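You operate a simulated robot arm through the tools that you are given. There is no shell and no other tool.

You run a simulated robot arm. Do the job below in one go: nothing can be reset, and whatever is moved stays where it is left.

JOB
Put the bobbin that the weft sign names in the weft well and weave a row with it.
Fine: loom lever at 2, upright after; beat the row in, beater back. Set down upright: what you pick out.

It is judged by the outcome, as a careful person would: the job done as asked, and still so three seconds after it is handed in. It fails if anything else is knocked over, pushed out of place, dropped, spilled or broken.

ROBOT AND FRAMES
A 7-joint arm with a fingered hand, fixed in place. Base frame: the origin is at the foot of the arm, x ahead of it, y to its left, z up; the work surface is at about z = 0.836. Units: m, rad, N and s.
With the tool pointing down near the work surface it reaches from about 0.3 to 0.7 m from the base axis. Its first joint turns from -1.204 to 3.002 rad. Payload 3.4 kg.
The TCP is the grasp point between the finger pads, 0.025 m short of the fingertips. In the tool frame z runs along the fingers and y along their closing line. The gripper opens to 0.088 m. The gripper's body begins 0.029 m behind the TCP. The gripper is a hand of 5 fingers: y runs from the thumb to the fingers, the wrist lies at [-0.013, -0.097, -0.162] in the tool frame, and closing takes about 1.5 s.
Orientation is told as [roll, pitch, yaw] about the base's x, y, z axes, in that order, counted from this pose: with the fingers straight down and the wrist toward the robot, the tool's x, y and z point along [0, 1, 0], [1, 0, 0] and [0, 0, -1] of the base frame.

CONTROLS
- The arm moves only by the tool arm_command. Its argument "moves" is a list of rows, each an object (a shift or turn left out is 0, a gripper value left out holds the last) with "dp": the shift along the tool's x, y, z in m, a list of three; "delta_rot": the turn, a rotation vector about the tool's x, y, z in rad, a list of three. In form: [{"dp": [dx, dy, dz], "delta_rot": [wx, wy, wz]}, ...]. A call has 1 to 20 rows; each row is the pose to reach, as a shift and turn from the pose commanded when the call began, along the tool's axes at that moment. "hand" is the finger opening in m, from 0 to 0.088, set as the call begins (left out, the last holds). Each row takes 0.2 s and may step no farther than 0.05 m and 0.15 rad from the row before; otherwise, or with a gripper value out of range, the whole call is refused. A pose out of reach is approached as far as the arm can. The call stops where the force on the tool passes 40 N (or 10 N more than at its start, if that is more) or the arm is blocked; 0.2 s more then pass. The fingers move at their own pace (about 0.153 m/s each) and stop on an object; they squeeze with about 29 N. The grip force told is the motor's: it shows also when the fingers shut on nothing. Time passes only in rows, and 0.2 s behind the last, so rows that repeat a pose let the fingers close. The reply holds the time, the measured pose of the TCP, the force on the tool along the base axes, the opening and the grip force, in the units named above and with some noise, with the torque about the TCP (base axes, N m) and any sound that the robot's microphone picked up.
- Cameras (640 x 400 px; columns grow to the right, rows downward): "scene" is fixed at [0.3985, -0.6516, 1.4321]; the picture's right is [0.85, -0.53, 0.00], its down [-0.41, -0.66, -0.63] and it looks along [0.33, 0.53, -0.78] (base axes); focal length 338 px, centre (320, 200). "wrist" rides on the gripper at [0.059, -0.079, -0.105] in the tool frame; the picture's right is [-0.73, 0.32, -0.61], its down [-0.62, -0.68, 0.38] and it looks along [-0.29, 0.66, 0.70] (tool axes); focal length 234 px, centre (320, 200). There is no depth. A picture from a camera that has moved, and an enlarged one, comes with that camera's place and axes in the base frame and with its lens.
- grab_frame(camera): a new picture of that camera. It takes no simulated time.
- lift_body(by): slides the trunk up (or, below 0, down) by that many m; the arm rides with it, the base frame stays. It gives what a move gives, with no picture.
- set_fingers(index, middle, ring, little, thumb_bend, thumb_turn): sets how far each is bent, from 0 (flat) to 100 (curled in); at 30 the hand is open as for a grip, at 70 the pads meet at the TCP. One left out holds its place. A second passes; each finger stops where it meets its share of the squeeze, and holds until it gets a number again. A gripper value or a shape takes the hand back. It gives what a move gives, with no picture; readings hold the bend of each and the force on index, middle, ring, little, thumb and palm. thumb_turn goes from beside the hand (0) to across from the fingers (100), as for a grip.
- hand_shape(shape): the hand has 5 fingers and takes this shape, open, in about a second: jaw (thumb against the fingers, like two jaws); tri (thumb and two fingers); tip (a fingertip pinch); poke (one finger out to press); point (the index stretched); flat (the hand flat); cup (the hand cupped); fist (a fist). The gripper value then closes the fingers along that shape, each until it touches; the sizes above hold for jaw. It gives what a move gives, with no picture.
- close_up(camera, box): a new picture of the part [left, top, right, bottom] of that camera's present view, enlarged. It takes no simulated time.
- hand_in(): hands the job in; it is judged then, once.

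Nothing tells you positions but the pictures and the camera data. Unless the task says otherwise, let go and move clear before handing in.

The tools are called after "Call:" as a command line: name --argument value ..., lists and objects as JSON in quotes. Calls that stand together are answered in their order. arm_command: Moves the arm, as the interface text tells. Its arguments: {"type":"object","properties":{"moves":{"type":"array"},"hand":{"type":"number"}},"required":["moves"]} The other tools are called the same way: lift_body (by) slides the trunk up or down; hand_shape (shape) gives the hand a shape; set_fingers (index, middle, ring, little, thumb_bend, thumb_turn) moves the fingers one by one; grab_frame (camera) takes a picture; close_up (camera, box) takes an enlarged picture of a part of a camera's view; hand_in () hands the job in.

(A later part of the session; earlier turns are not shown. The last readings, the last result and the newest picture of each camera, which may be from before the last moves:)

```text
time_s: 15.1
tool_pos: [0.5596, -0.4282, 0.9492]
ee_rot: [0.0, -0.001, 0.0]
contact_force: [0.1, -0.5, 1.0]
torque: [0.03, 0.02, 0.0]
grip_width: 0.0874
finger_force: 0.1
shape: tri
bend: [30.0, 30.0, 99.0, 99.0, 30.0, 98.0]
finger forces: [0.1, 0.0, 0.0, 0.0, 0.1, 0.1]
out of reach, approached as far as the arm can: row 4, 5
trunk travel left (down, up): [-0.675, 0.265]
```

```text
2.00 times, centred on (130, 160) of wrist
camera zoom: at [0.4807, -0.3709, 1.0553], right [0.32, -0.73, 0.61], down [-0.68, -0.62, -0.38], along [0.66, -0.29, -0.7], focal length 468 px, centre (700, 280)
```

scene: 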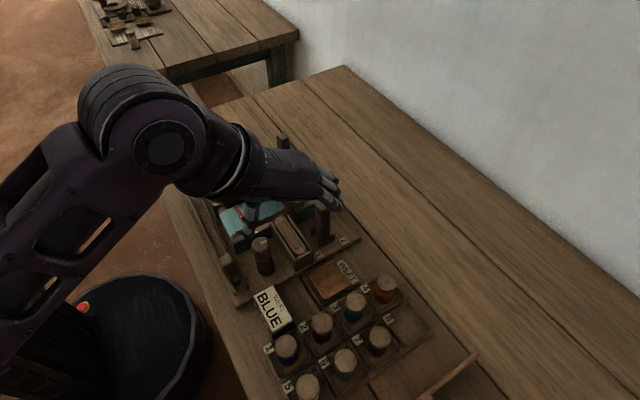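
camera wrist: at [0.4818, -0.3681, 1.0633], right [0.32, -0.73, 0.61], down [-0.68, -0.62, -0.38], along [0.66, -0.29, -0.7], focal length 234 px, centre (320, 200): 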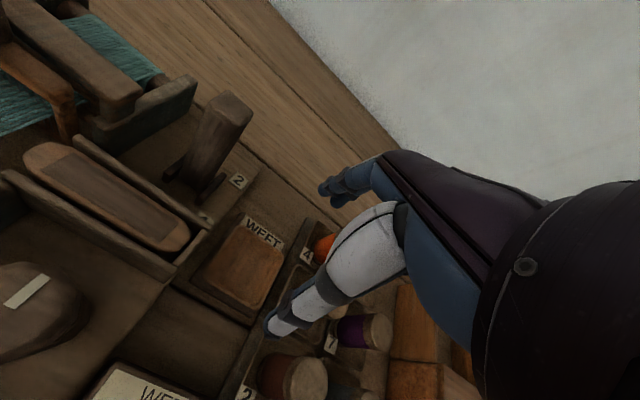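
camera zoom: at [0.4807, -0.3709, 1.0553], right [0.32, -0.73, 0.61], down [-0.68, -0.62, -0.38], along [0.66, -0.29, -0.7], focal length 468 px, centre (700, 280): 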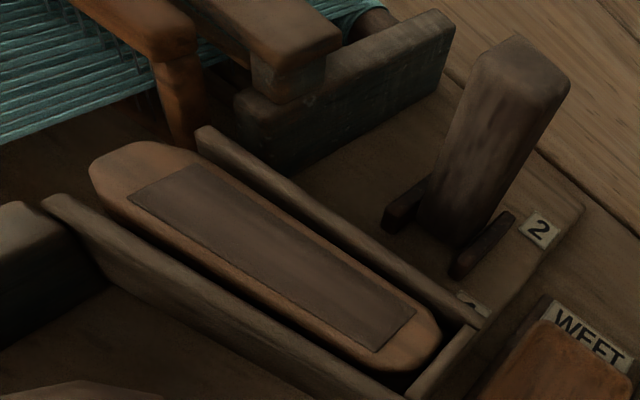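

I still can't tell a loose lid from a shallow dish by eye. I'll rise and form the poke shape so I can feel the height of the centre and of the rim gently.

Call:
arm_command --moves '[{"dp": [0.01, 0, -0.04]}, {"dp": [0.02, -0.02, -0.07]}, {"dp": [0.02, -0.02, -0.07]}]'

Call:
hand_shape --shape "poke"

Call:
grab_frame --camera "wrist"

Call:
close_up --camera "scene" --box '[250, 150, 410, 310]'

```text
time_s: 15.9
tool_pos: [0.5419, -0.4059, 1.0187]
ee_rot: [0.001, 0.0, 0.001]
contact_force: [0.6, 0.1, 0.3]
torque: [0.01, -0.02, -0.02]
grip_width: 0.0875
finger_force: 0.0
shape: tri
bend: [30.0, 30.0, 99.0, 99.0, 30.0, 98.0]
finger forces: [0.0, 0.1, 0.1, 0.0, 0.0, 0.0]
trunk travel left (down, up): [-0.675, 0.265]
```

```text
time_s: 16.8
tool_pos: [0.5428, -0.4064, 1.019]
ee_rot: [0.001, 0.001, 0.001]
contact_force: [0.5, 0.6, -1.0]
torque: [0.01, -0.06, 0.05]
grip_width: 0.0
finger_force: 0.2
shape: poke
bend: [70.0, 70.0, 99.0, 99.0, 100.0, 100.0]
finger forces: [0.1, 0.0, 0.1, 0.0, 0.0, 0.0]
trunk travel left (down, up): [-0.675, 0.265]
```

```text
taken
camera wrist: at [0.462, -0.3493, 1.125], right [0.32, -0.73, 0.61], down [-0.68, -0.62, -0.38], along [0.66, -0.29, -0.7], focal length 234 px, centre (320, 200)
```

wrist: 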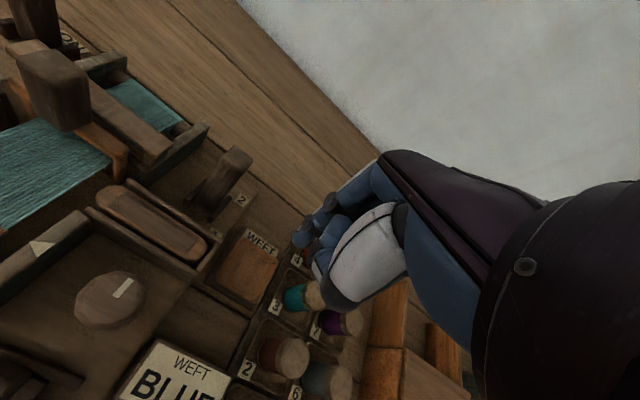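

```text
2.50 times, centred on (330, 230) of scene
camera zoom: at [0.3985, -0.6516, 1.4321], right [0.85, -0.53, 0.0], down [-0.41, -0.66, -0.63], along [0.33, 0.53, -0.78], focal length 846 px, centre (295, 125)
```

zoom: 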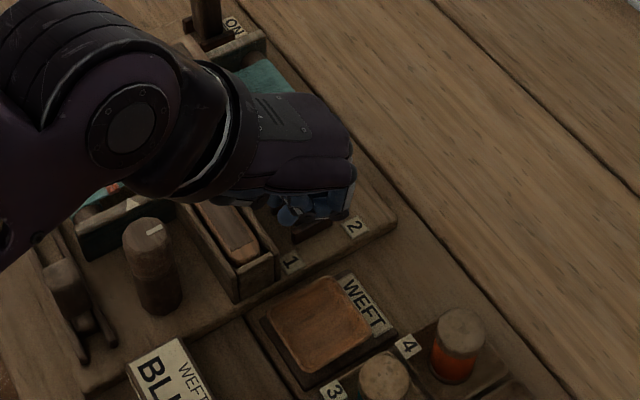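

Now the index tip points down near the TCP. I'll move over the orange square, slightly toward +y to stay away from bobbin 3, and lower slowly until I feel contact.

Call:
arm_command --moves '[{"dp": [-0.004, 0.016, 0.0]}, {"dp": [-0.008, 0.016, 0.04]}, {"dp": [-0.008, 0.016, 0.08]}, {"dp": [-0.008, 0.016, 0.115]}, {"dp": [-0.008, 0.016, 0.125]}, {"dp": [-0.008, 0.016, 0.125]}]'

Call:
close_up --camera "wrist" --box '[180, 130, 420, 330]'

Call:
close_up --camera "scene" --box '[290, 220, 390, 310]'

```text
time_s: 18.2
tool_pos: [0.5561, -0.4156, 0.8959]
ee_rot: [0.001, -0.001, 0.0]
contact_force: [0.3, -0.4, 0.1]
torque: [0.03, -0.03, 0.03]
grip_width: 0.0
finger_force: 0.1
shape: poke
bend: [70.0, 70.0, 99.0, 99.0, 100.0, 100.0]
finger forces: [0.0, 0.0, 0.0, 0.0, 0.0, 0.0]
trunk travel left (down, up): [-0.675, 0.265]
```

```text
2.00 times, centred on (300, 230) of wrist
camera zoom: at [0.4763, -0.3592, 1.0011], right [0.32, -0.73, 0.61], down [-0.68, -0.62, -0.38], along [0.66, -0.29, -0.7], focal length 468 px, centre (360, 140)
```

zoom: 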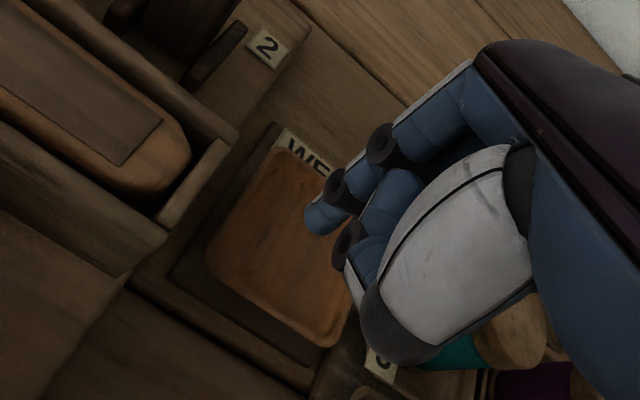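

```text
4.44 times, centred on (340, 265) of scene
camera zoom: at [0.3985, -0.6516, 1.4321], right [0.85, -0.53, 0.0], down [-0.41, -0.66, -0.63], along [0.33, 0.53, -0.78], focal length 1504 px, centre (231, -89)
```

zoom: 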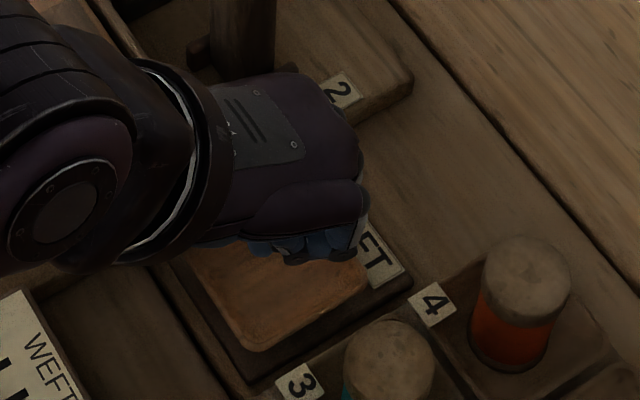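

Above the square with nothing touched. I'll lower in small steps now.

Call:
arm_command --moves '[{"dp": [0, 0, 0.006]}, {"dp": [0, 0, 0.012]}, {"dp": [0, 0, 0.016]}, {"dp": [0, 0, 0.016]}]'

Call:
arm_command --moves '[{"dp": [0, 0, 0.002]}, {"dp": [0, 0, 0.004]}, {"dp": [0, 0, 0.004]}]'

```text
time_s: 19.2
tool_pos: [0.5557, -0.4176, 0.8798]
ee_rot: [-0.001, 0.001, 0.001]
contact_force: [0.2, -0.6, 0.7]
torque: [0.0, 0.0, -0.01]
grip_width: 0.0
finger_force: 0.1
shape: poke
bend: [70.0, 70.0, 99.0, 99.0, 100.0, 100.0]
finger forces: [0.0, 0.0, 0.0, 0.0, 0.0, 0.0]
trunk travel left (down, up): [-0.675, 0.265]
```

```text
time_s: 20.0
tool_pos: [0.5564, -0.4167, 0.8756]
ee_rot: [0.0, 0.001, 0.0]
contact_force: [0.5, 0.2, -0.6]
torque: [0.02, -0.03, -0.05]
grip_width: 0.0
finger_force: 0.0
shape: poke
bend: [70.0, 70.0, 99.0, 99.0, 100.0, 100.0]
finger forces: [0.1, 0.1, 0.0, 0.0, 0.1, 0.1]
trunk travel left (down, up): [-0.675, 0.265]
```

Call:
arm_command --moves '[{"dp": [0, 0, 0.002]}, {"dp": [0, 0, 0.003]}]'

Call:
arm_command --moves '[{"dp": [0, 0, 0.002]}, {"dp": [0, 0, 0.002]}]'

Call:
arm_command --moves '[{"dp": [0, 0, 0.002]}, {"dp": [0, 0, 0.002]}]'

```text
time_s: 20.6
tool_pos: [0.556, -0.4151, 0.8721]
ee_rot: [0.0, 0.001, -0.002]
contact_force: [-0.1, -0.1, -0.2]
torque: [0.01, 0.01, 0.0]
grip_width: 0.0003
finger_force: 0.0
shape: poke
bend: [70.0, 70.0, 99.0, 99.0, 100.0, 100.0]
finger forces: [0.1, 0.0, 0.0, 0.1, 0.0, 0.1]
trunk travel left (down, up): [-0.675, 0.265]
```

```text
time_s: 21.2
tool_pos: [0.5557, -0.4163, 0.871]
ee_rot: [0.0, 0.0, 0.0]
contact_force: [-0.8, -0.1, 0.4]
torque: [-0.01, 0.03, 0.04]
grip_width: 0.0
finger_force: 0.2
shape: poke
bend: [70.0, 70.0, 99.0, 99.0, 100.0, 100.0]
finger forces: [0.0, 0.0, 0.0, 0.0, 0.0, 0.0]
trunk travel left (down, up): [-0.675, 0.265]
```

```text
time_s: 21.8
tool_pos: [0.5573, -0.4155, 0.8698]
ee_rot: [-0.001, 0.001, 0.0]
contact_force: [-0.2, -0.6, -0.8]
torque: [-0.01, 0.01, 0.01]
grip_width: 0.0
finger_force: 0.0
shape: poke
bend: [70.0, 70.0, 99.0, 99.0, 100.0, 100.0]
finger forces: [0.0, 0.0, 0.0, 0.0, 0.1, 0.1]
trunk travel left (down, up): [-0.675, 0.265]
```

No contact yet at z 0.870. I'll keep lowering by 2 mm at a time.

Call:
arm_command --moves '[{"dp": [0, 0, 0.002]}, {"dp": [0, 0, 0.002]}]'

Call:
arm_command --moves '[{"dp": [0, 0, 0.002]}, {"dp": [0, 0, 0.002]}]'

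Call:
close_up --camera "wrist" --box '[180, 130, 420, 330]'

Call:
close_up --camera "scene" --box '[290, 220, 390, 310]'

```text
time_s: 22.4
tool_pos: [0.5562, -0.4153, 0.8672]
ee_rot: [-0.002, 0.001, 0.001]
contact_force: [-0.3, -0.4, 0.1]
torque: [0.01, 0.01, 0.04]
grip_width: 0.0
finger_force: 0.1
shape: poke
bend: [70.0, 70.0, 99.0, 99.0, 100.0, 100.0]
finger forces: [0.0, 0.0, 0.0, 0.0, 0.0, 0.0]
trunk travel left (down, up): [-0.675, 0.265]
```

```text
time_s: 23.0
tool_pos: [0.5554, -0.4164, 0.8643]
ee_rot: [-0.002, 0.001, -0.002]
contact_force: [0.2, 0.7, 0.0]
torque: [0.0, 0.0, 0.02]
grip_width: 0.0
finger_force: 0.1
shape: poke
bend: [70.0, 70.0, 99.0, 99.0, 100.0, 100.0]
finger forces: [0.1, 0.0, 0.1, 0.1, 0.0, 0.0]
trunk travel left (down, up): [-0.675, 0.265]
```

```text
2.00 times, centred on (300, 230) of wrist
camera zoom: at [0.4766, -0.3593, 0.9707], right [0.32, -0.73, 0.61], down [-0.68, -0.62, -0.38], along [0.66, -0.29, -0.7], focal length 468 px, centre (360, 140)
```

zoom: 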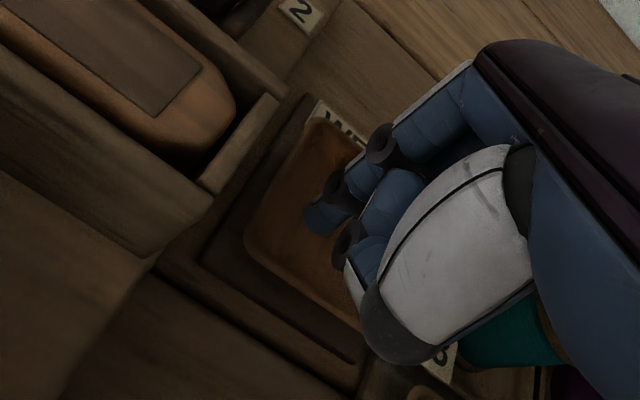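

```text
4.44 times, centred on (340, 265) of scene
camera zoom: at [0.3985, -0.6516, 1.4321], right [0.85, -0.53, 0.0], down [-0.41, -0.66, -0.63], along [0.33, 0.53, -0.78], focal length 1504 px, centre (231, -89)
```

zoom: 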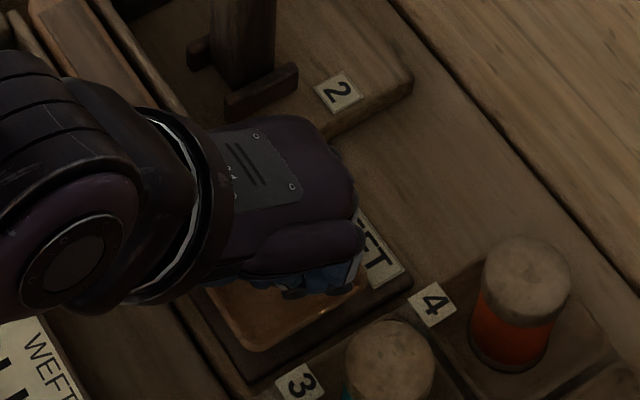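

With the hand's shadow on it, the orange part now looks like a shallow dish with a raised rim. I'll keep feeling for its floor.

Call:
arm_command --moves '[{"dp": [0, 0, 0.002]}, {"dp": [0, 0, 0.002]}]'

Call:
arm_command --moves '[{"dp": [0, 0, 0.002]}, {"dp": [0, 0, 0.002]}]'

Call:
arm_command --moves '[{"dp": [0, 0, 0.002]}, {"dp": [0, 0, 0.002]}]'

Call:
close_up --camera "wrist" --box '[220, 150, 400, 300]'

Call:
close_up --camera "scene" --box '[310, 240, 370, 300]'

```text
time_s: 23.6
tool_pos: [0.5564, -0.4163, 0.863]
ee_rot: [0.0, 0.0, -0.001]
contact_force: [0.5, 0.2, -0.9]
torque: [0.03, 0.01, 0.05]
grip_width: 0.0001
finger_force: 0.0
shape: poke
bend: [70.0, 70.0, 99.0, 99.0, 100.0, 100.0]
finger forces: [0.0, 0.0, 0.1, 0.0, 0.0, 0.1]
trunk travel left (down, up): [-0.675, 0.265]
```

```text
time_s: 24.2
tool_pos: [0.5552, -0.4149, 0.8612]
ee_rot: [-0.001, 0.001, 0.0]
contact_force: [-0.4, 0.0, 0.1]
torque: [0.0, 0.02, 0.0]
grip_width: 0.0
finger_force: 0.0
shape: poke
bend: [70.0, 70.0, 99.0, 99.0, 100.0, 100.0]
finger forces: [0.0, 0.1, 0.1, 0.0, 0.1, 0.0]
trunk travel left (down, up): [-0.675, 0.265]
```

```text
time_s: 24.8
tool_pos: [0.5553, -0.4152, 0.8589]
ee_rot: [0.001, 0.001, 0.001]
contact_force: [-0.2, -0.3, 0.4]
torque: [0.0, 0.0, 0.0]
grip_width: 0.0
finger_force: 0.1
shape: poke
bend: [70.0, 70.0, 99.0, 99.0, 100.0, 100.0]
finger forces: [0.0, 0.0, 0.0, 0.0, 0.0, 0.0]
trunk travel left (down, up): [-0.675, 0.265]
```

```text
2.67 times, centred on (310, 225) of wrist
camera zoom: at [0.4751, -0.3583, 0.9647], right [0.32, -0.73, 0.61], down [-0.68, -0.62, -0.38], along [0.66, -0.29, -0.7], focal length 624 px, centre (347, 133)
```

zoom: 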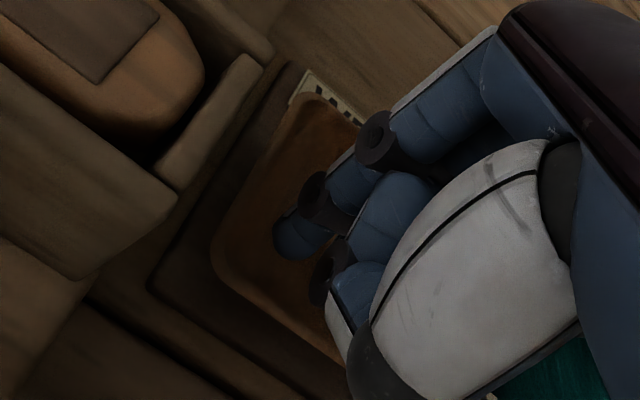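

```text
6.67 times, centred on (340, 270) of scene
camera zoom: at [0.3985, -0.6516, 1.4321], right [0.85, -0.53, 0.0], down [-0.41, -0.66, -0.63], along [0.33, 0.53, -0.78], focal length 2256 px, centre (187, -267)
```

zoom: 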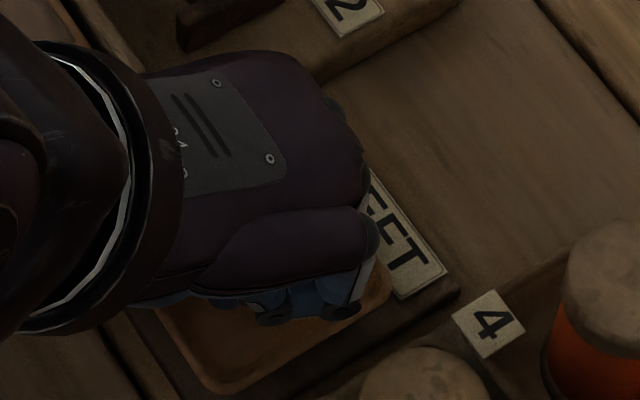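

The finger is inside the orange dish with no floor contact yet, so the well is simply an open dish with a rim, and nothing needs removing. I'll rise, return to the three-finger shape and go over the blue bobbin, turning the hand so that it points outward.

Call:
arm_command --moves '[{"dp": [0, 0, -0.04]}, {"dp": [0, 0, -0.08]}, {"dp": [0, 0, -0.12]}, {"dp": [0, 0, -0.14]}, {"dp": [0, 0, -0.14]}]'

Call:
hand_shape --shape "tri"

Call:
arm_command --moves '[{"dp": [-0.01, -0.035, 0], "delta_rot": [0, 0, 0.13]}, {"dp": [-0.02, -0.07, 0], "delta_rot": [0, 0, 0.26]}, {"dp": [-0.035, -0.1, 0], "delta_rot": [0, 0, 0.39]}, {"dp": [-0.05, -0.12, 0], "delta_rot": [0, 0, 0.52]}, {"dp": [-0.065, -0.122, 0], "delta_rot": [0, 0, 0.65]}, {"dp": [-0.075, -0.122, 0], "delta_rot": [0, 0, 0.7]}, {"dp": [-0.075, -0.122, 0], "delta_rot": [0, 0, 0.7]}]'

Call:
grab_frame --camera "wrist"

Call:
close_up --camera "scene" --box '[220, 210, 420, 400]'

```text
time_s: 26.0
tool_pos: [0.5553, -0.4177, 0.9997]
ee_rot: [0.0, -0.001, -0.001]
contact_force: [1.2, 0.4, 0.9]
torque: [0.02, 0.01, 0.0]
grip_width: 0.0001
finger_force: 0.1
shape: poke
bend: [70.0, 70.0, 99.0, 99.0, 100.0, 100.0]
finger forces: [0.0, 0.0, 0.0, 0.0, 0.0, 0.1]
trunk travel left (down, up): [-0.675, 0.265]
```

```text
time_s: 26.9
tool_pos: [0.556, -0.4165, 0.9983]
ee_rot: [0.001, -0.002, 0.001]
contact_force: [-0.3, 0.5, -0.6]
torque: [-0.01, 0.0, 0.0]
grip_width: 0.0877
finger_force: 0.0
shape: tri
bend: [30.0, 30.0, 99.0, 99.0, 30.0, 98.0]
finger forces: [0.1, 0.0, 0.0, 0.1, 0.0, 0.0]
trunk travel left (down, up): [-0.675, 0.265]
```

```text
time_s: 28.5
tool_pos: [0.4343, -0.4924, 1.0006]
ee_rot: [-0.001, 0.0, -0.702]
contact_force: [0.6, -0.8, 0.1]
torque: [0.01, -0.02, -0.03]
grip_width: 0.088
finger_force: 0.1
shape: tri
bend: [30.0, 30.0, 99.0, 99.0, 30.0, 98.0]
finger forces: [0.0, 0.0, 0.1, 0.0, 0.0, 0.0]
trunk travel left (down, up): [-0.675, 0.265]
```

```text
taken
camera wrist: at [0.4109, -0.3989, 1.1049], right [-0.22, -0.76, 0.61], down [-0.92, -0.04, -0.38], along [0.32, -0.65, -0.7], focal length 234 px, centre (320, 200)
```

wrist: 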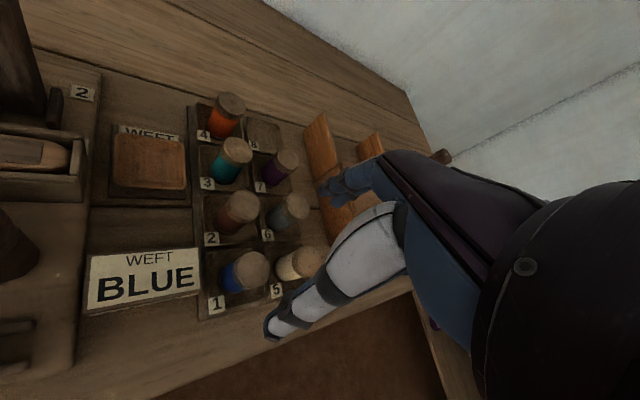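

```text
2.11 times, centred on (320, 305) of scene
camera zoom: at [0.3985, -0.6516, 1.4321], right [0.85, -0.53, 0.0], down [-0.41, -0.66, -0.63], along [0.33, 0.53, -0.78], focal length 712 px, centre (320, -21)
```

zoom: 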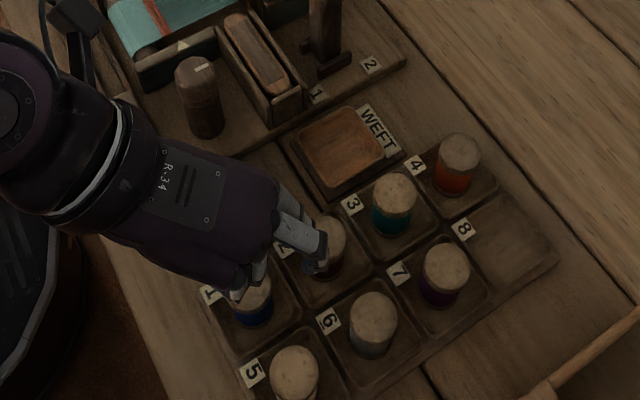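

The blue bobbin sits in cell 1, top centre at about (0.435, -0.495). I'll enlarge it to fix the position and height better before descending.

Call:
close_up --camera "wrist" --box '[190, 220, 330, 340]'

Call:
close_up --camera "scene" --box '[260, 280, 360, 380]'

Call:
close_up --camera "wrist" --box '[80, 100, 220, 220]'

```text
3.33 times, centred on (260, 280) of wrist
camera zoom: at [0.4109, -0.3989, 1.1049], right [-0.22, -0.76, 0.61], down [-0.92, -0.04, -0.38], along [0.32, -0.65, -0.7], focal length 781 px, centre (520, -67)
```

zoom: 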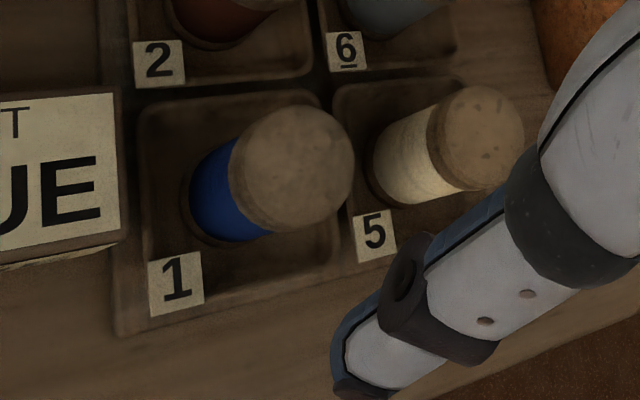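

```text
4.00 times, centred on (310, 330) of scene
camera zoom: at [0.3985, -0.6516, 1.4321], right [0.85, -0.53, 0.0], down [-0.41, -0.66, -0.63], along [0.33, 0.53, -0.78], focal length 1353 px, centre (360, -320)
```

zoom: 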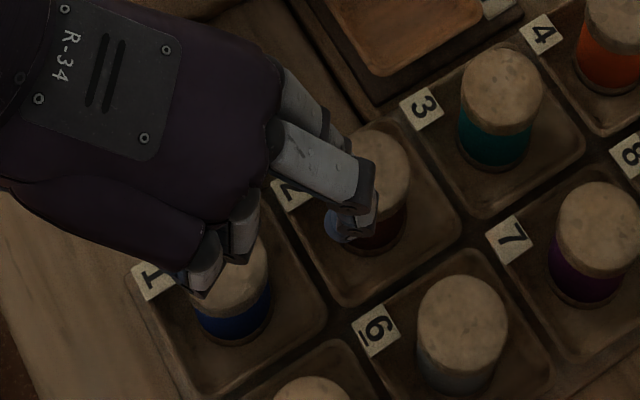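

```text
3.33 times, centred on (150, 160) of wrist
camera zoom: at [0.4109, -0.3989, 1.1049], right [-0.22, -0.76, 0.61], down [-0.92, -0.04, -0.38], along [0.32, -0.65, -0.7], focal length 781 px, centre (887, 333)
```

zoom: 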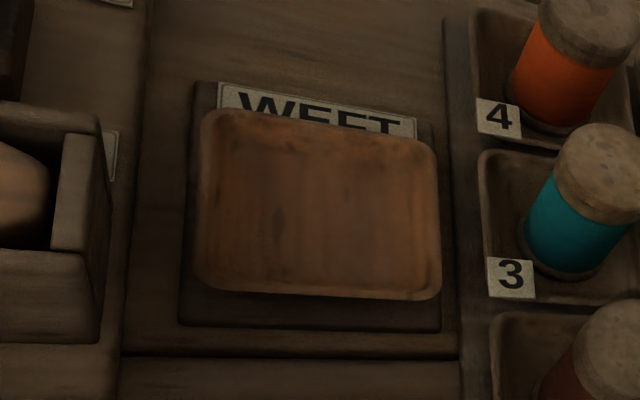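

The bobbin stands from about z 0.843 to 0.892 at (0.434, -0.495), about 0.032 m wide. I'll turn the hand a bit more, narrow the opening to 0.062 and come down partway over it.

Call:
arm_command --hand 0.062 --moves '[{"dp": [-0.0023, 0.0019, 0.0], "delta_rot": [0, 0, 0.1]}, {"dp": [-0.0023, 0.0019, 0.03], "delta_rot": [0, 0, 0.15]}, {"dp": [-0.0023, 0.0019, 0.06], "delta_rot": [0, 0, 0.15]}, {"dp": [-0.0023, 0.0019, 0.075], "delta_rot": [0, 0, 0.15]}, {"dp": [-0.0023, 0.0019, 0.075], "delta_rot": [0, 0, 0.15]}]'

Call:
grab_frame --camera "wrist"

Call:
close_up --camera "scene" --box '[240, 280, 360, 380]'

```text
time_s: 29.7
tool_pos: [0.4348, -0.4938, 0.9253]
ee_rot: [-0.001, 0.0, -0.849]
contact_force: [-0.7, 0.2, 0.1]
torque: [0.01, 0.0, 0.02]
grip_width: 0.0623
finger_force: 0.1
shape: tri
bend: [27.0, 37.0, 99.0, 99.0, 57.0, 99.0]
finger forces: [0.0, 0.1, 0.1, 0.0, 0.1, 0.0]
trunk travel left (down, up): [-0.675, 0.265]
```

```text
taken
camera wrist: at [0.4249, -0.3987, 1.0309], right [-0.33, -0.72, 0.61], down [-0.92, 0.1, -0.38], along [0.22, -0.69, -0.7], focal length 234 px, centre (320, 200)
```

wrist: 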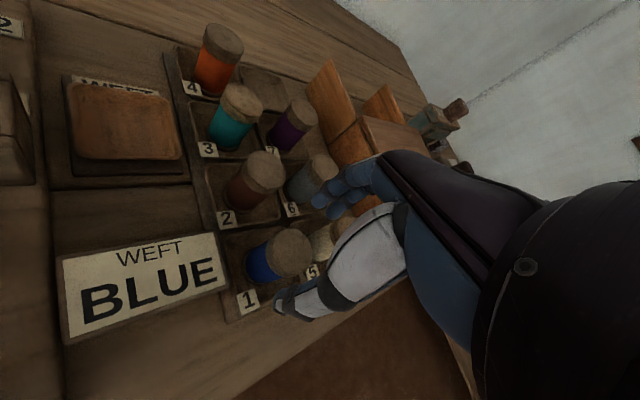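

```text
4.00 times, centred on (300, 330) of scene
camera zoom: at [0.3985, -0.6516, 1.4321], right [0.85, -0.53, 0.0], down [-0.41, -0.66, -0.63], along [0.33, 0.53, -0.78], focal length 1353 px, centre (400, -320)
```

zoom: 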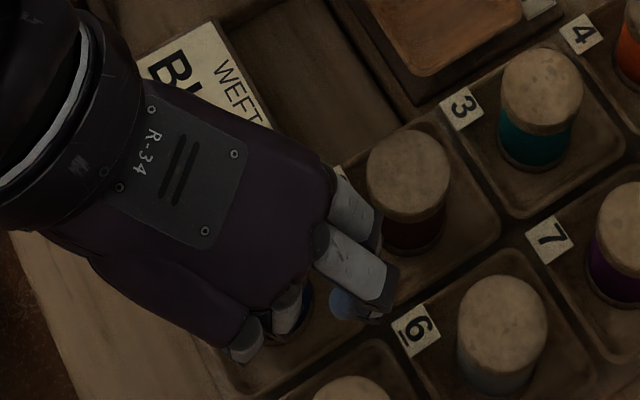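

At this angle the middle finger comes close to bobbin 5. I'll turn back to -0.7 and narrow the opening to 0.05 before going lower.

Call:
arm_command --hand 0.05 --moves '[{"dp": [0, 0, 0.0], "delta_rot": [0, 0, -0.1]}, {"dp": [0, 0, 0.0], "delta_rot": [0, 0, -0.15]}, {"dp": [0, 0, 0.0], "delta_rot": [0, 0, -0.15]}]'

Call:
close_up --camera "wrist" --box '[200, 140, 400, 340]'

Call:
close_up --camera "scene" --box '[250, 300, 350, 390]'

```text
time_s: 30.5
tool_pos: [0.4343, -0.4944, 0.9258]
ee_rot: [0.0, 0.0, -0.699]
contact_force: [-0.3, 0.2, 1.1]
torque: [-0.02, -0.04, -0.02]
grip_width: 0.0503
finger_force: 0.1
shape: tri
bend: [74.0, 42.0, 99.0, 99.0, 66.0, 100.0]
finger forces: [0.0, 0.0, 0.0, 0.0, 0.0, 0.0]
trunk travel left (down, up): [-0.675, 0.265]
```

```text
2.00 times, centred on (300, 240) of wrist
camera zoom: at [0.4105, -0.4004, 1.0303], right [-0.22, -0.76, 0.61], down [-0.92, -0.04, -0.38], along [0.32, -0.64, -0.7], focal length 468 px, centre (360, 120)
```

zoom: 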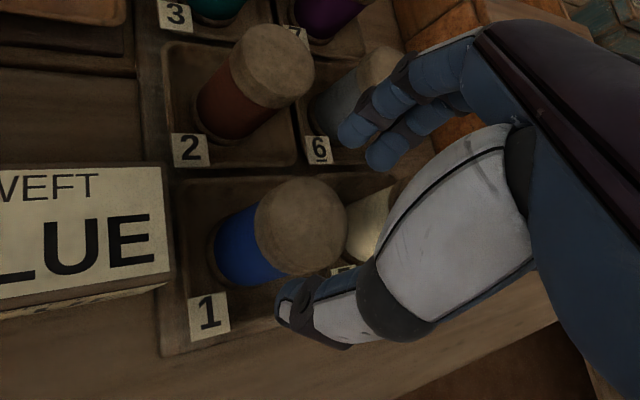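

```text
4.44 times, centred on (300, 345) of scene
camera zoom: at [0.3985, -0.6516, 1.4321], right [0.85, -0.53, 0.0], down [-0.41, -0.66, -0.63], along [0.33, 0.53, -0.78], focal length 1504 px, centre (409, -444)
```

zoom: 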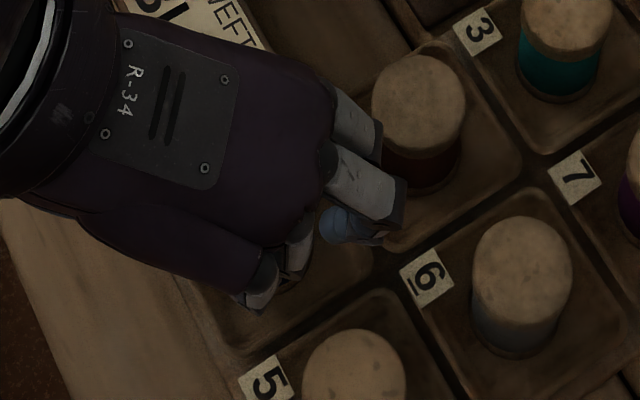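

Thumb and fingers are now placed evenly around the bobbin's axis with about 1 cm to spare. I'll descend to z 0.882, watching for contact.

Call:
arm_command --moves '[{"dp": [0, 0, 0.015]}, {"dp": [0, 0, 0.03]}, {"dp": [0, 0, 0.036]}, {"dp": [0, 0, 0.036]}]'

Call:
close_up --camera "wrist" --box '[200, 140, 400, 340]'

Call:
close_up --camera "scene" --box '[250, 300, 350, 390]'

```text
time_s: 31.5
tool_pos: [0.435, -0.4939, 0.8875]
ee_rot: [0.0, -0.001, -0.699]
contact_force: [-0.6, 0.4, -0.7]
torque: [0.03, -0.02, 0.0]
grip_width: 0.0503
finger_force: 0.0
shape: tri
bend: [74.0, 42.0, 99.0, 99.0, 66.0, 100.0]
finger forces: [0.0, 0.1, 0.0, 0.1, 0.0, 0.0]
trunk travel left (down, up): [-0.675, 0.265]
```

```text
2.00 times, centred on (300, 240) of wrist
camera zoom: at [0.4104, -0.3999, 0.9935], right [-0.22, -0.76, 0.61], down [-0.92, -0.04, -0.38], along [0.32, -0.65, -0.7], focal length 468 px, centre (360, 120)
```

zoom: 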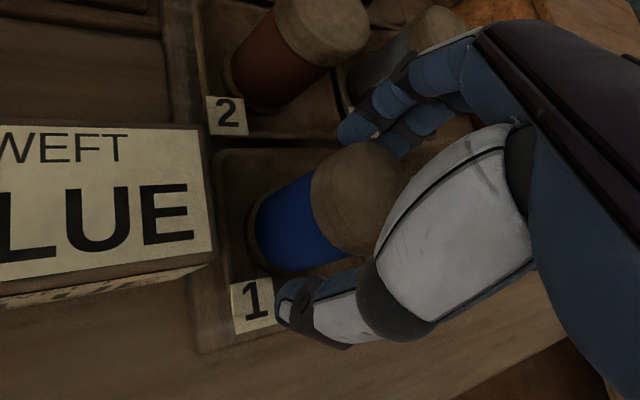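

```text
4.44 times, centred on (300, 345) of scene
camera zoom: at [0.3985, -0.6516, 1.4321], right [0.85, -0.53, 0.0], down [-0.41, -0.66, -0.63], along [0.33, 0.53, -0.78], focal length 1504 px, centre (409, -444)
```

zoom: 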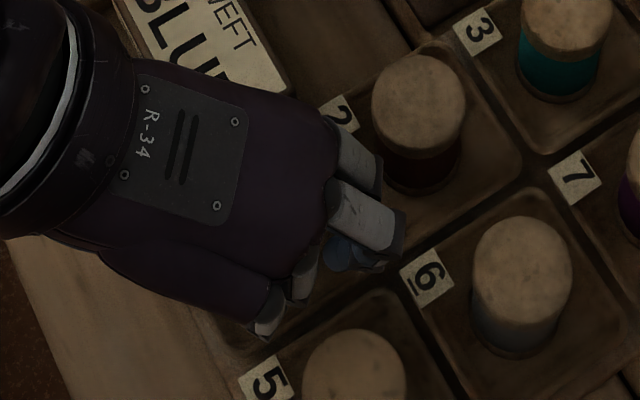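

The bobbin stands between thumb and fingers with nothing touched. I'll go down 6 mm more and close on it.

Call:
arm_command --moves '[{"dp": [0, 0, 0.006]}, {"dp": [0, 0, 0.007]}]'

Call:
arm_command --hand 0.02 --moves '[{"dp": [0, 0, 0]}, {"dp": [0, 0, 0]}, {"dp": [0, 0, 0]}, {"dp": [0, 0, 0]}, {"dp": [0, 0, 0]}, {"dp": [0, 0, 0]}]'

Call:
close_up --camera "wrist" --box '[200, 140, 400, 340]'

Call:
close_up --camera "scene" --box '[250, 300, 350, 390]'

```text
time_s: 32.1
tool_pos: [0.4335, -0.4932, 0.8815]
ee_rot: [0.0, 0.0, -0.699]
contact_force: [0.1, 0.1, -0.3]
torque: [0.01, 0.0, 0.01]
grip_width: 0.0503
finger_force: 0.1
shape: tri
bend: [74.0, 42.0, 99.0, 99.0, 66.0, 100.0]
finger forces: [0.0, 0.0, 0.0, 0.0, 0.0, 0.0]
trunk travel left (down, up): [-0.675, 0.265]
```

```text
time_s: 33.5
tool_pos: [0.4334, -0.4921, 0.8808]
ee_rot: [-0.001, 0.001, -0.701]
contact_force: [-0.1, 0.1, -0.1]
torque: [0.0, 0.01, 0.0]
grip_width: 0.0233
finger_force: 29.3
shape: tri
bend: [74.0, 55.0, 100.0, 100.0, 74.0, 100.0]
finger forces: [13.1, 12.9, 0.0, 0.0, 25.9, 0.1]
trunk travel left (down, up): [-0.675, 0.265]
```

```text
2.00 times, centred on (300, 240) of wrist
camera zoom: at [0.4101, -0.399, 0.9868], right [-0.22, -0.76, 0.61], down [-0.92, -0.04, -0.38], along [0.32, -0.64, -0.7], focal length 468 px, centre (360, 120)
```

zoom: 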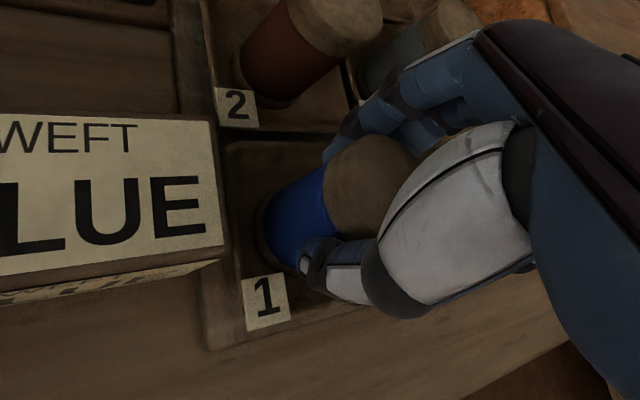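

```text
4.44 times, centred on (300, 345) of scene
camera zoom: at [0.3985, -0.6516, 1.4321], right [0.85, -0.53, 0.0], down [-0.41, -0.66, -0.63], along [0.33, 0.53, -0.78], focal length 1504 px, centre (409, -444)
```

zoom: 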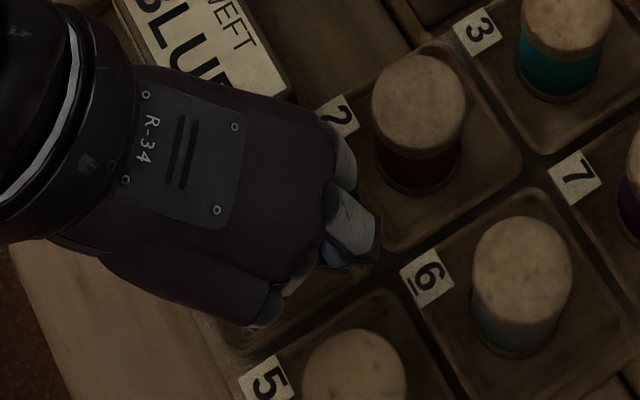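

The bobbin is held with about 29 N by thumb, index and middle. I'll lift it straight up slowly and check.

Call:
arm_command --moves '[{"dp": [0, 0, -0.01]}, {"dp": [0, 0, -0.025]}, {"dp": [0, 0, -0.045]}, {"dp": [0, 0, -0.07]}, {"dp": [0, 0, -0.09]}, {"dp": [0, 0, -0.09]}]'

Call:
grab_frame --camera "wrist"

Call:
close_up --camera "scene" --box '[220, 250, 380, 390]'

```text
time_s: 34.9
tool_pos: [0.4337, -0.4938, 0.9734]
ee_rot: [0.0, 0.0, -0.699]
contact_force: [0.6, -0.2, -0.3]
torque: [-0.02, 0.03, -0.03]
grip_width: 0.0229
finger_force: 28.9
shape: tri
bend: [74.0, 55.0, 100.0, 100.0, 74.0, 100.0]
finger forces: [13.3, 13.3, 0.0, 0.0, 25.9, 0.0]
trunk travel left (down, up): [-0.675, 0.265]
```

```text
taken
camera wrist: at [0.4102, -0.3999, 1.0794], right [-0.22, -0.76, 0.61], down [-0.92, -0.04, -0.38], along [0.32, -0.64, -0.7], focal length 234 px, centre (320, 200)
```

wrist: 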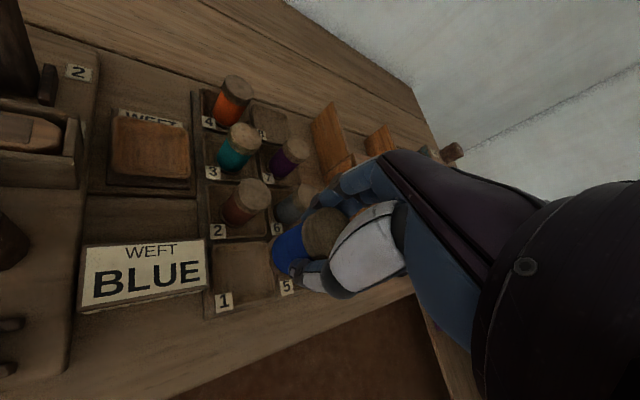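

```text
2.86 times, centred on (300, 320) of scene
camera zoom: at [0.3985, -0.6516, 1.4321], right [0.85, -0.53, 0.0], down [-0.41, -0.66, -0.63], along [0.33, 0.53, -0.78], focal length 967 px, centre (377, -143)
```

zoom: 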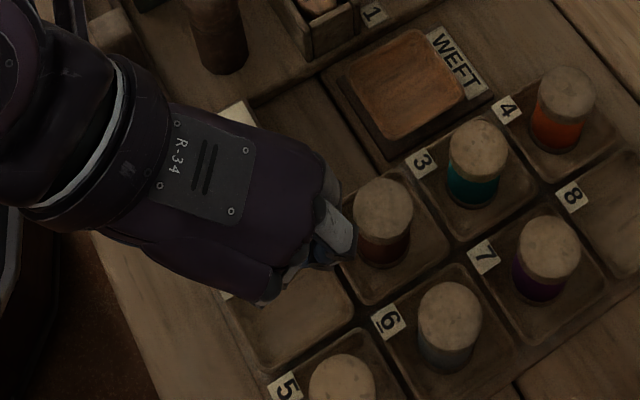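

The blue bobbin is lifted upright and cell 1 is empty. I'll carry it at this height to above the well at (0.559, -0.423).

Call:
arm_command --moves '[{"dp": [0.018, 0.007, -0.01]}, {"dp": [0.045, 0.017, -0.01]}, {"dp": [0.072, 0.027, -0.01]}, {"dp": [0.099, 0.037, -0.01]}, {"dp": [0.122, 0.046, -0.01]}, {"dp": [0.135, 0.0503, -0.01]}, {"dp": [0.135, 0.0503, -0.01]}]'

Call:
grab_frame --camera "wrist"

Call:
close_up --camera "scene" --box '[270, 180, 400, 310]'

```text
time_s: 36.5
tool_pos: [0.56, -0.4199, 0.9822]
ee_rot: [-0.001, 0.0, -0.701]
contact_force: [0.5, -0.9, -0.3]
torque: [-0.01, -0.01, -0.03]
grip_width: 0.0232
finger_force: 29.3
shape: tri
bend: [74.0, 55.0, 100.0, 100.0, 74.0, 100.0]
finger forces: [13.5, 13.6, 0.1, 0.0, 26.0, 0.0]
trunk travel left (down, up): [-0.675, 0.265]
```

```text
taken
camera wrist: at [0.5361, -0.3273, 1.0872], right [-0.22, -0.76, 0.61], down [-0.92, -0.04, -0.38], along [0.32, -0.65, -0.7], focal length 234 px, centre (320, 200)
```

wrist: 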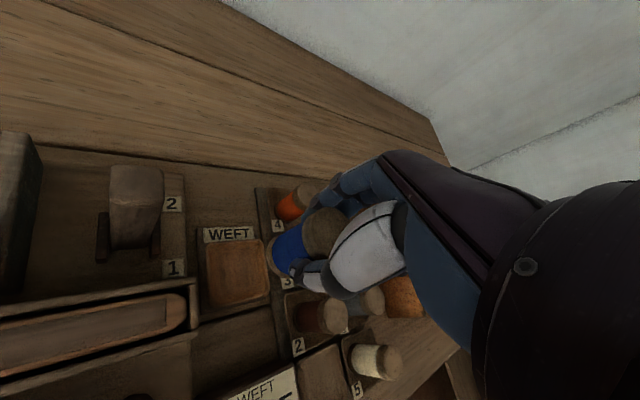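

```text
3.08 times, centred on (335, 245) of scene
camera zoom: at [0.3985, -0.6516, 1.4321], right [0.85, -0.53, 0.0], down [-0.41, -0.66, -0.63], along [0.33, 0.53, -0.78], focal length 1041 px, centre (274, 62)
```

zoom: 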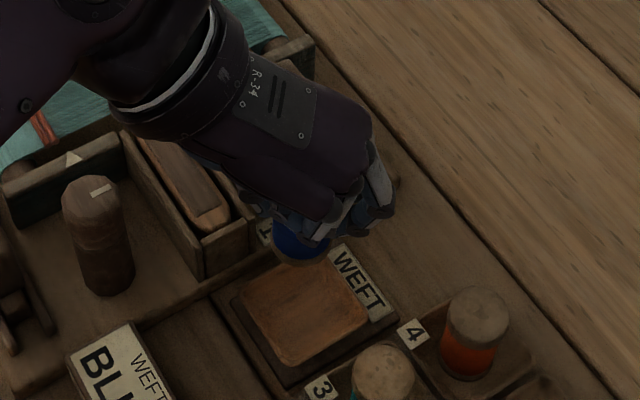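

The bobbin hangs roughly above the well. I'll enlarge both views to compare the bobbin's base with the dish before lowering.

Call:
close_up --camera "scene" --box '[320, 220, 380, 300]'

Call:
close_up --camera "wrist" --box '[180, 190, 360, 320]'

```text
5.00 times, centred on (350, 260) of scene
camera zoom: at [0.3985, -0.6516, 1.4321], right [0.85, -0.53, 0.0], down [-0.41, -0.66, -0.63], along [0.33, 0.53, -0.78], focal length 1692 px, centre (170, -100)
```

zoom: 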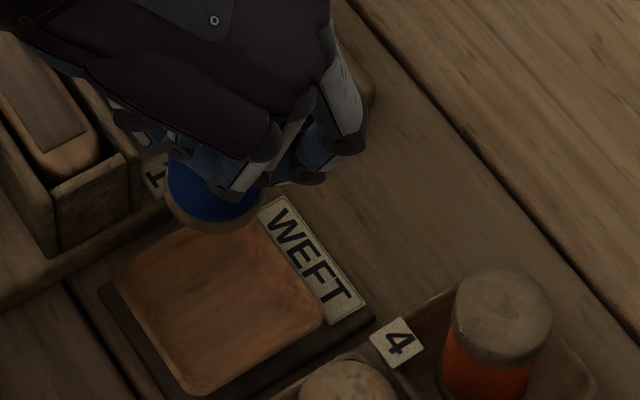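

```text
3.08 times, centred on (270, 255) of wrist
camera zoom: at [0.5361, -0.3273, 1.0872], right [-0.22, -0.76, 0.61], down [-0.92, -0.04, -0.38], along [0.32, -0.65, -0.7], focal length 720 px, centre (474, 31)
```

zoom: 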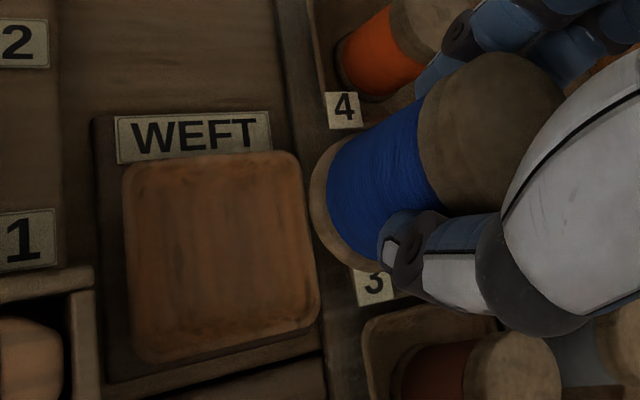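

The base of the bobbin seems within several millimetres of the dish centre. I'll lower until it is just above the rim and compare again.

Call:
arm_command --moves '[{"dp": [0, 0, 0.025]}, {"dp": [0, 0, 0.05]}, {"dp": [0, 0, 0.07]}, {"dp": [0, 0, 0.075]}, {"dp": [0, 0, 0.075]}]'

Call:
close_up --camera "scene" --box '[300, 220, 380, 310]'

Call:
close_up --camera "wrist" --box '[180, 190, 360, 320]'

```text
time_s: 37.7
tool_pos: [0.5612, -0.4221, 0.9064]
ee_rot: [-0.001, 0.001, -0.7]
contact_force: [0.1, -0.1, -0.4]
torque: [0.02, 0.02, 0.01]
grip_width: 0.0232
finger_force: 29.2
shape: tri
bend: [74.0, 55.0, 100.0, 100.0, 75.0, 100.0]
finger forces: [13.5, 13.7, 0.0, 0.0, 25.8, 0.0]
trunk travel left (down, up): [-0.675, 0.265]
```

```text
4.44 times, centred on (340, 265) of scene
camera zoom: at [0.3985, -0.6516, 1.4321], right [0.85, -0.53, 0.0], down [-0.41, -0.66, -0.63], along [0.33, 0.53, -0.78], focal length 1504 px, centre (231, -89)
```

zoom: 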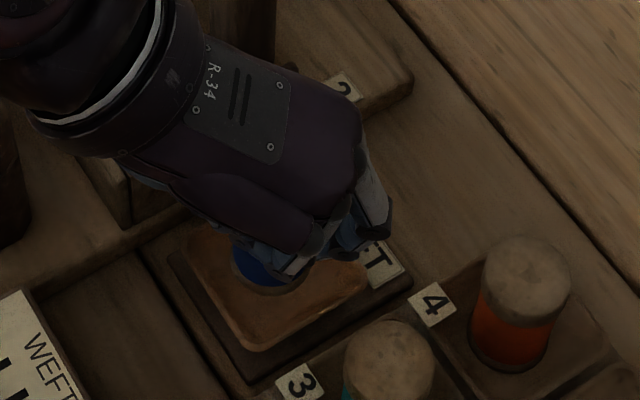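

```text
3.08 times, centred on (270, 255) of wrist
camera zoom: at [0.5373, -0.3283, 1.0116], right [-0.22, -0.76, 0.61], down [-0.92, -0.04, -0.38], along [0.32, -0.64, -0.7], focal length 720 px, centre (474, 31)
```

zoom: 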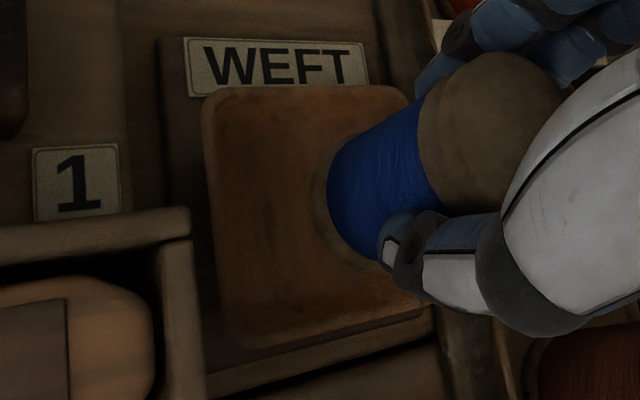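

Comparing both views, the bobbin's base is about 4 mm short in x and 6 mm short in y of the dish centre. I'll shift by that amount, then lower near the floor.

Call:
arm_command --moves '[{"dp": [0.004, -0.0005, 0.0]}, {"dp": [0.007, -0.0008, 0.004]}, {"dp": [0.007, -0.0008, 0.01]}, {"dp": [0.007, -0.0008, 0.01]}]'

Call:
close_up --camera "scene" --box '[300, 220, 380, 310]'

Call:
close_up --camera "wrist" --box '[180, 190, 360, 320]'

```text
time_s: 38.7
tool_pos: [0.5621, -0.4173, 0.8954]
ee_rot: [0.001, 0.001, -0.7]
contact_force: [0.1, 0.5, -0.6]
torque: [-0.02, 0.02, 0.02]
grip_width: 0.0231
finger_force: 29.6
shape: tri
bend: [74.0, 55.0, 100.0, 100.0, 75.0, 100.0]
finger forces: [13.6, 13.8, 0.1, 0.0, 26.0, 0.1]
trunk travel left (down, up): [-0.675, 0.265]
```

```text
4.44 times, centred on (340, 265) of scene
camera zoom: at [0.3985, -0.6516, 1.4321], right [0.85, -0.53, 0.0], down [-0.41, -0.66, -0.63], along [0.33, 0.53, -0.78], focal length 1504 px, centre (231, -89)
```

zoom: 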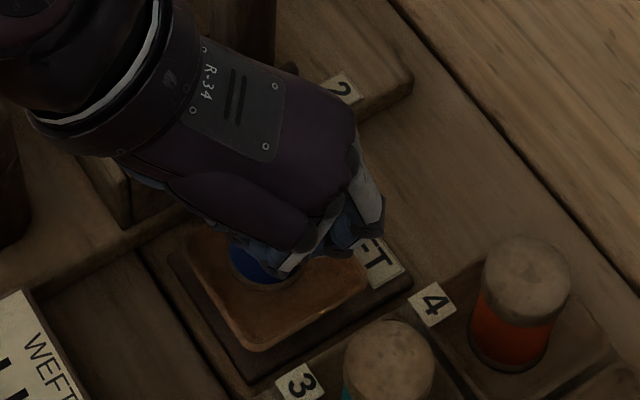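

```text
3.08 times, centred on (270, 255) of wrist
camera zoom: at [0.5393, -0.3225, 1.0014], right [-0.22, -0.76, 0.61], down [-0.92, -0.04, -0.38], along [0.32, -0.65, -0.7], focal length 720 px, centre (474, 31)
```

zoom: 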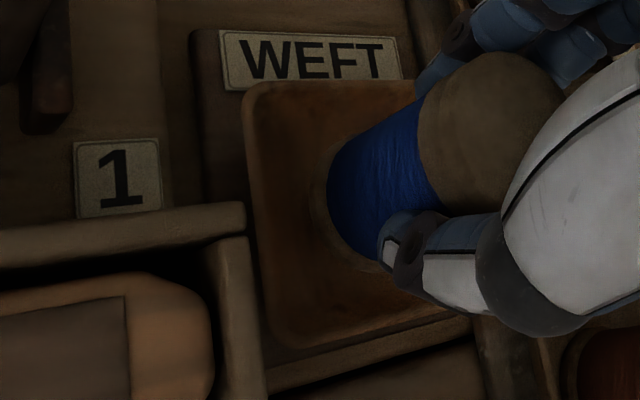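

The bobbin's base is now entering the dish, centred well in both views. I'll keep lowering, in small steps near the floor.

Call:
arm_command --moves '[{"dp": [0, 0, 0.004]}, {"dp": [0, 0, 0.008]}, {"dp": [0, 0, 0.008]}]'

Call:
close_up --camera "scene" --box '[300, 220, 380, 310]'

Call:
close_up --camera "wrist" --box '[180, 190, 360, 320]'

```text
time_s: 39.5
tool_pos: [0.5626, -0.4165, 0.8888]
ee_rot: [0.001, -0.001, -0.701]
contact_force: [-0.7, 0.1, -0.2]
torque: [0.02, 0.04, 0.01]
grip_width: 0.0232
finger_force: 29.2
shape: tri
bend: [74.0, 55.0, 100.0, 100.0, 75.0, 100.0]
finger forces: [13.6, 13.7, 0.1, 0.0, 25.9, 0.1]
trunk travel left (down, up): [-0.675, 0.265]
```

```text
4.44 times, centred on (340, 265) of scene
camera zoom: at [0.3985, -0.6516, 1.4321], right [0.85, -0.53, 0.0], down [-0.41, -0.66, -0.63], along [0.33, 0.53, -0.78], focal length 1504 px, centre (231, -89)
```

zoom: 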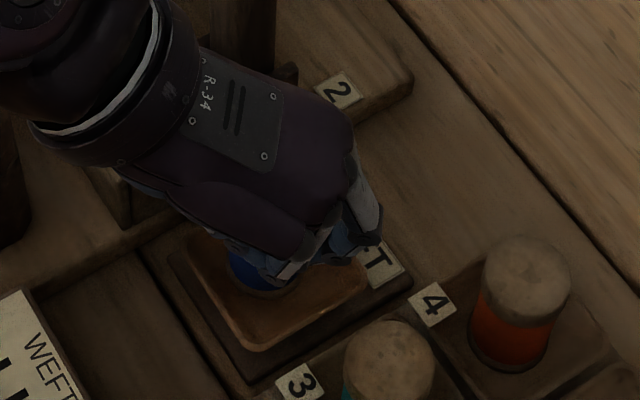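

```text
3.08 times, centred on (270, 255) of wrist
camera zoom: at [0.5392, -0.322, 0.9939], right [-0.22, -0.76, 0.61], down [-0.92, -0.04, -0.38], along [0.32, -0.65, -0.7], focal length 720 px, centre (474, 31)
```

zoom: 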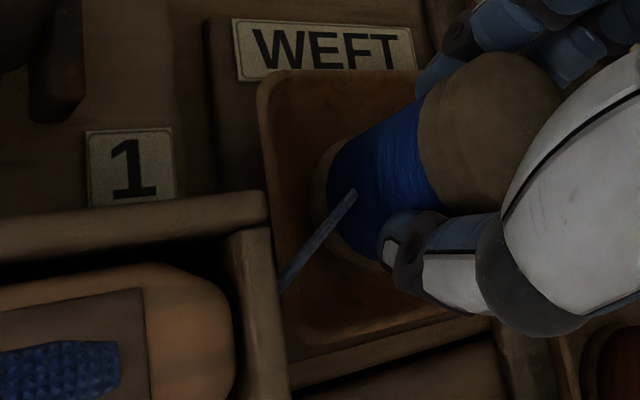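

A blue thread now runs from the bobbin to the shuttle, and the shuttle has turned blue, so the loom accepts the bobbin. I'll lower the rest of the way to the floor and release.

Call:
arm_command --moves '[{"dp": [0, 0, 0.003]}, {"dp": [0, 0, 0.003]}]'

Call:
arm_command --moves '[{"dp": [0, 0, 0.002]}, {"dp": [0, 0, 0.002]}]'

Call:
arm_command --moves '[{"dp": [0, 0, 0.002]}, {"dp": [0, 0, 0.002]}]'

```text
time_s: 40.1
tool_pos: [0.5625, -0.4154, 0.8863]
ee_rot: [0.0, 0.001, -0.7]
contact_force: [-0.1, 0.3, -0.5]
torque: [0.02, -0.01, -0.02]
grip_width: 0.0229
finger_force: 28.7
shape: tri
bend: [74.0, 55.0, 100.0, 100.0, 75.0, 100.0]
finger forces: [13.6, 13.7, 0.1, 0.0, 26.0, 0.0]
trunk travel left (down, up): [-0.675, 0.265]
```

```text
time_s: 40.7
tool_pos: [0.5625, -0.4166, 0.8826]
ee_rot: [0.0, -0.001, -0.7]
contact_force: [-0.1, -0.2, -0.7]
torque: [0.01, -0.03, -0.01]
grip_width: 0.0232
finger_force: 28.7
shape: tri
bend: [74.0, 55.0, 100.0, 100.0, 75.0, 100.0]
finger forces: [13.5, 13.7, 0.1, 0.0, 25.9, 0.0]
trunk travel left (down, up): [-0.675, 0.265]
```

```text
time_s: 41.3
tool_pos: [0.563, -0.4155, 0.8821]
ee_rot: [0.0, -0.001, -0.7]
contact_force: [0.1, 0.2, -0.5]
torque: [0.0, -0.03, -0.01]
grip_width: 0.023
finger_force: 29.5
shape: tri
bend: [74.0, 55.0, 100.0, 100.0, 75.0, 100.0]
finger forces: [13.6, 13.8, 0.1, 0.0, 26.0, 0.1]
trunk travel left (down, up): [-0.675, 0.265]
```

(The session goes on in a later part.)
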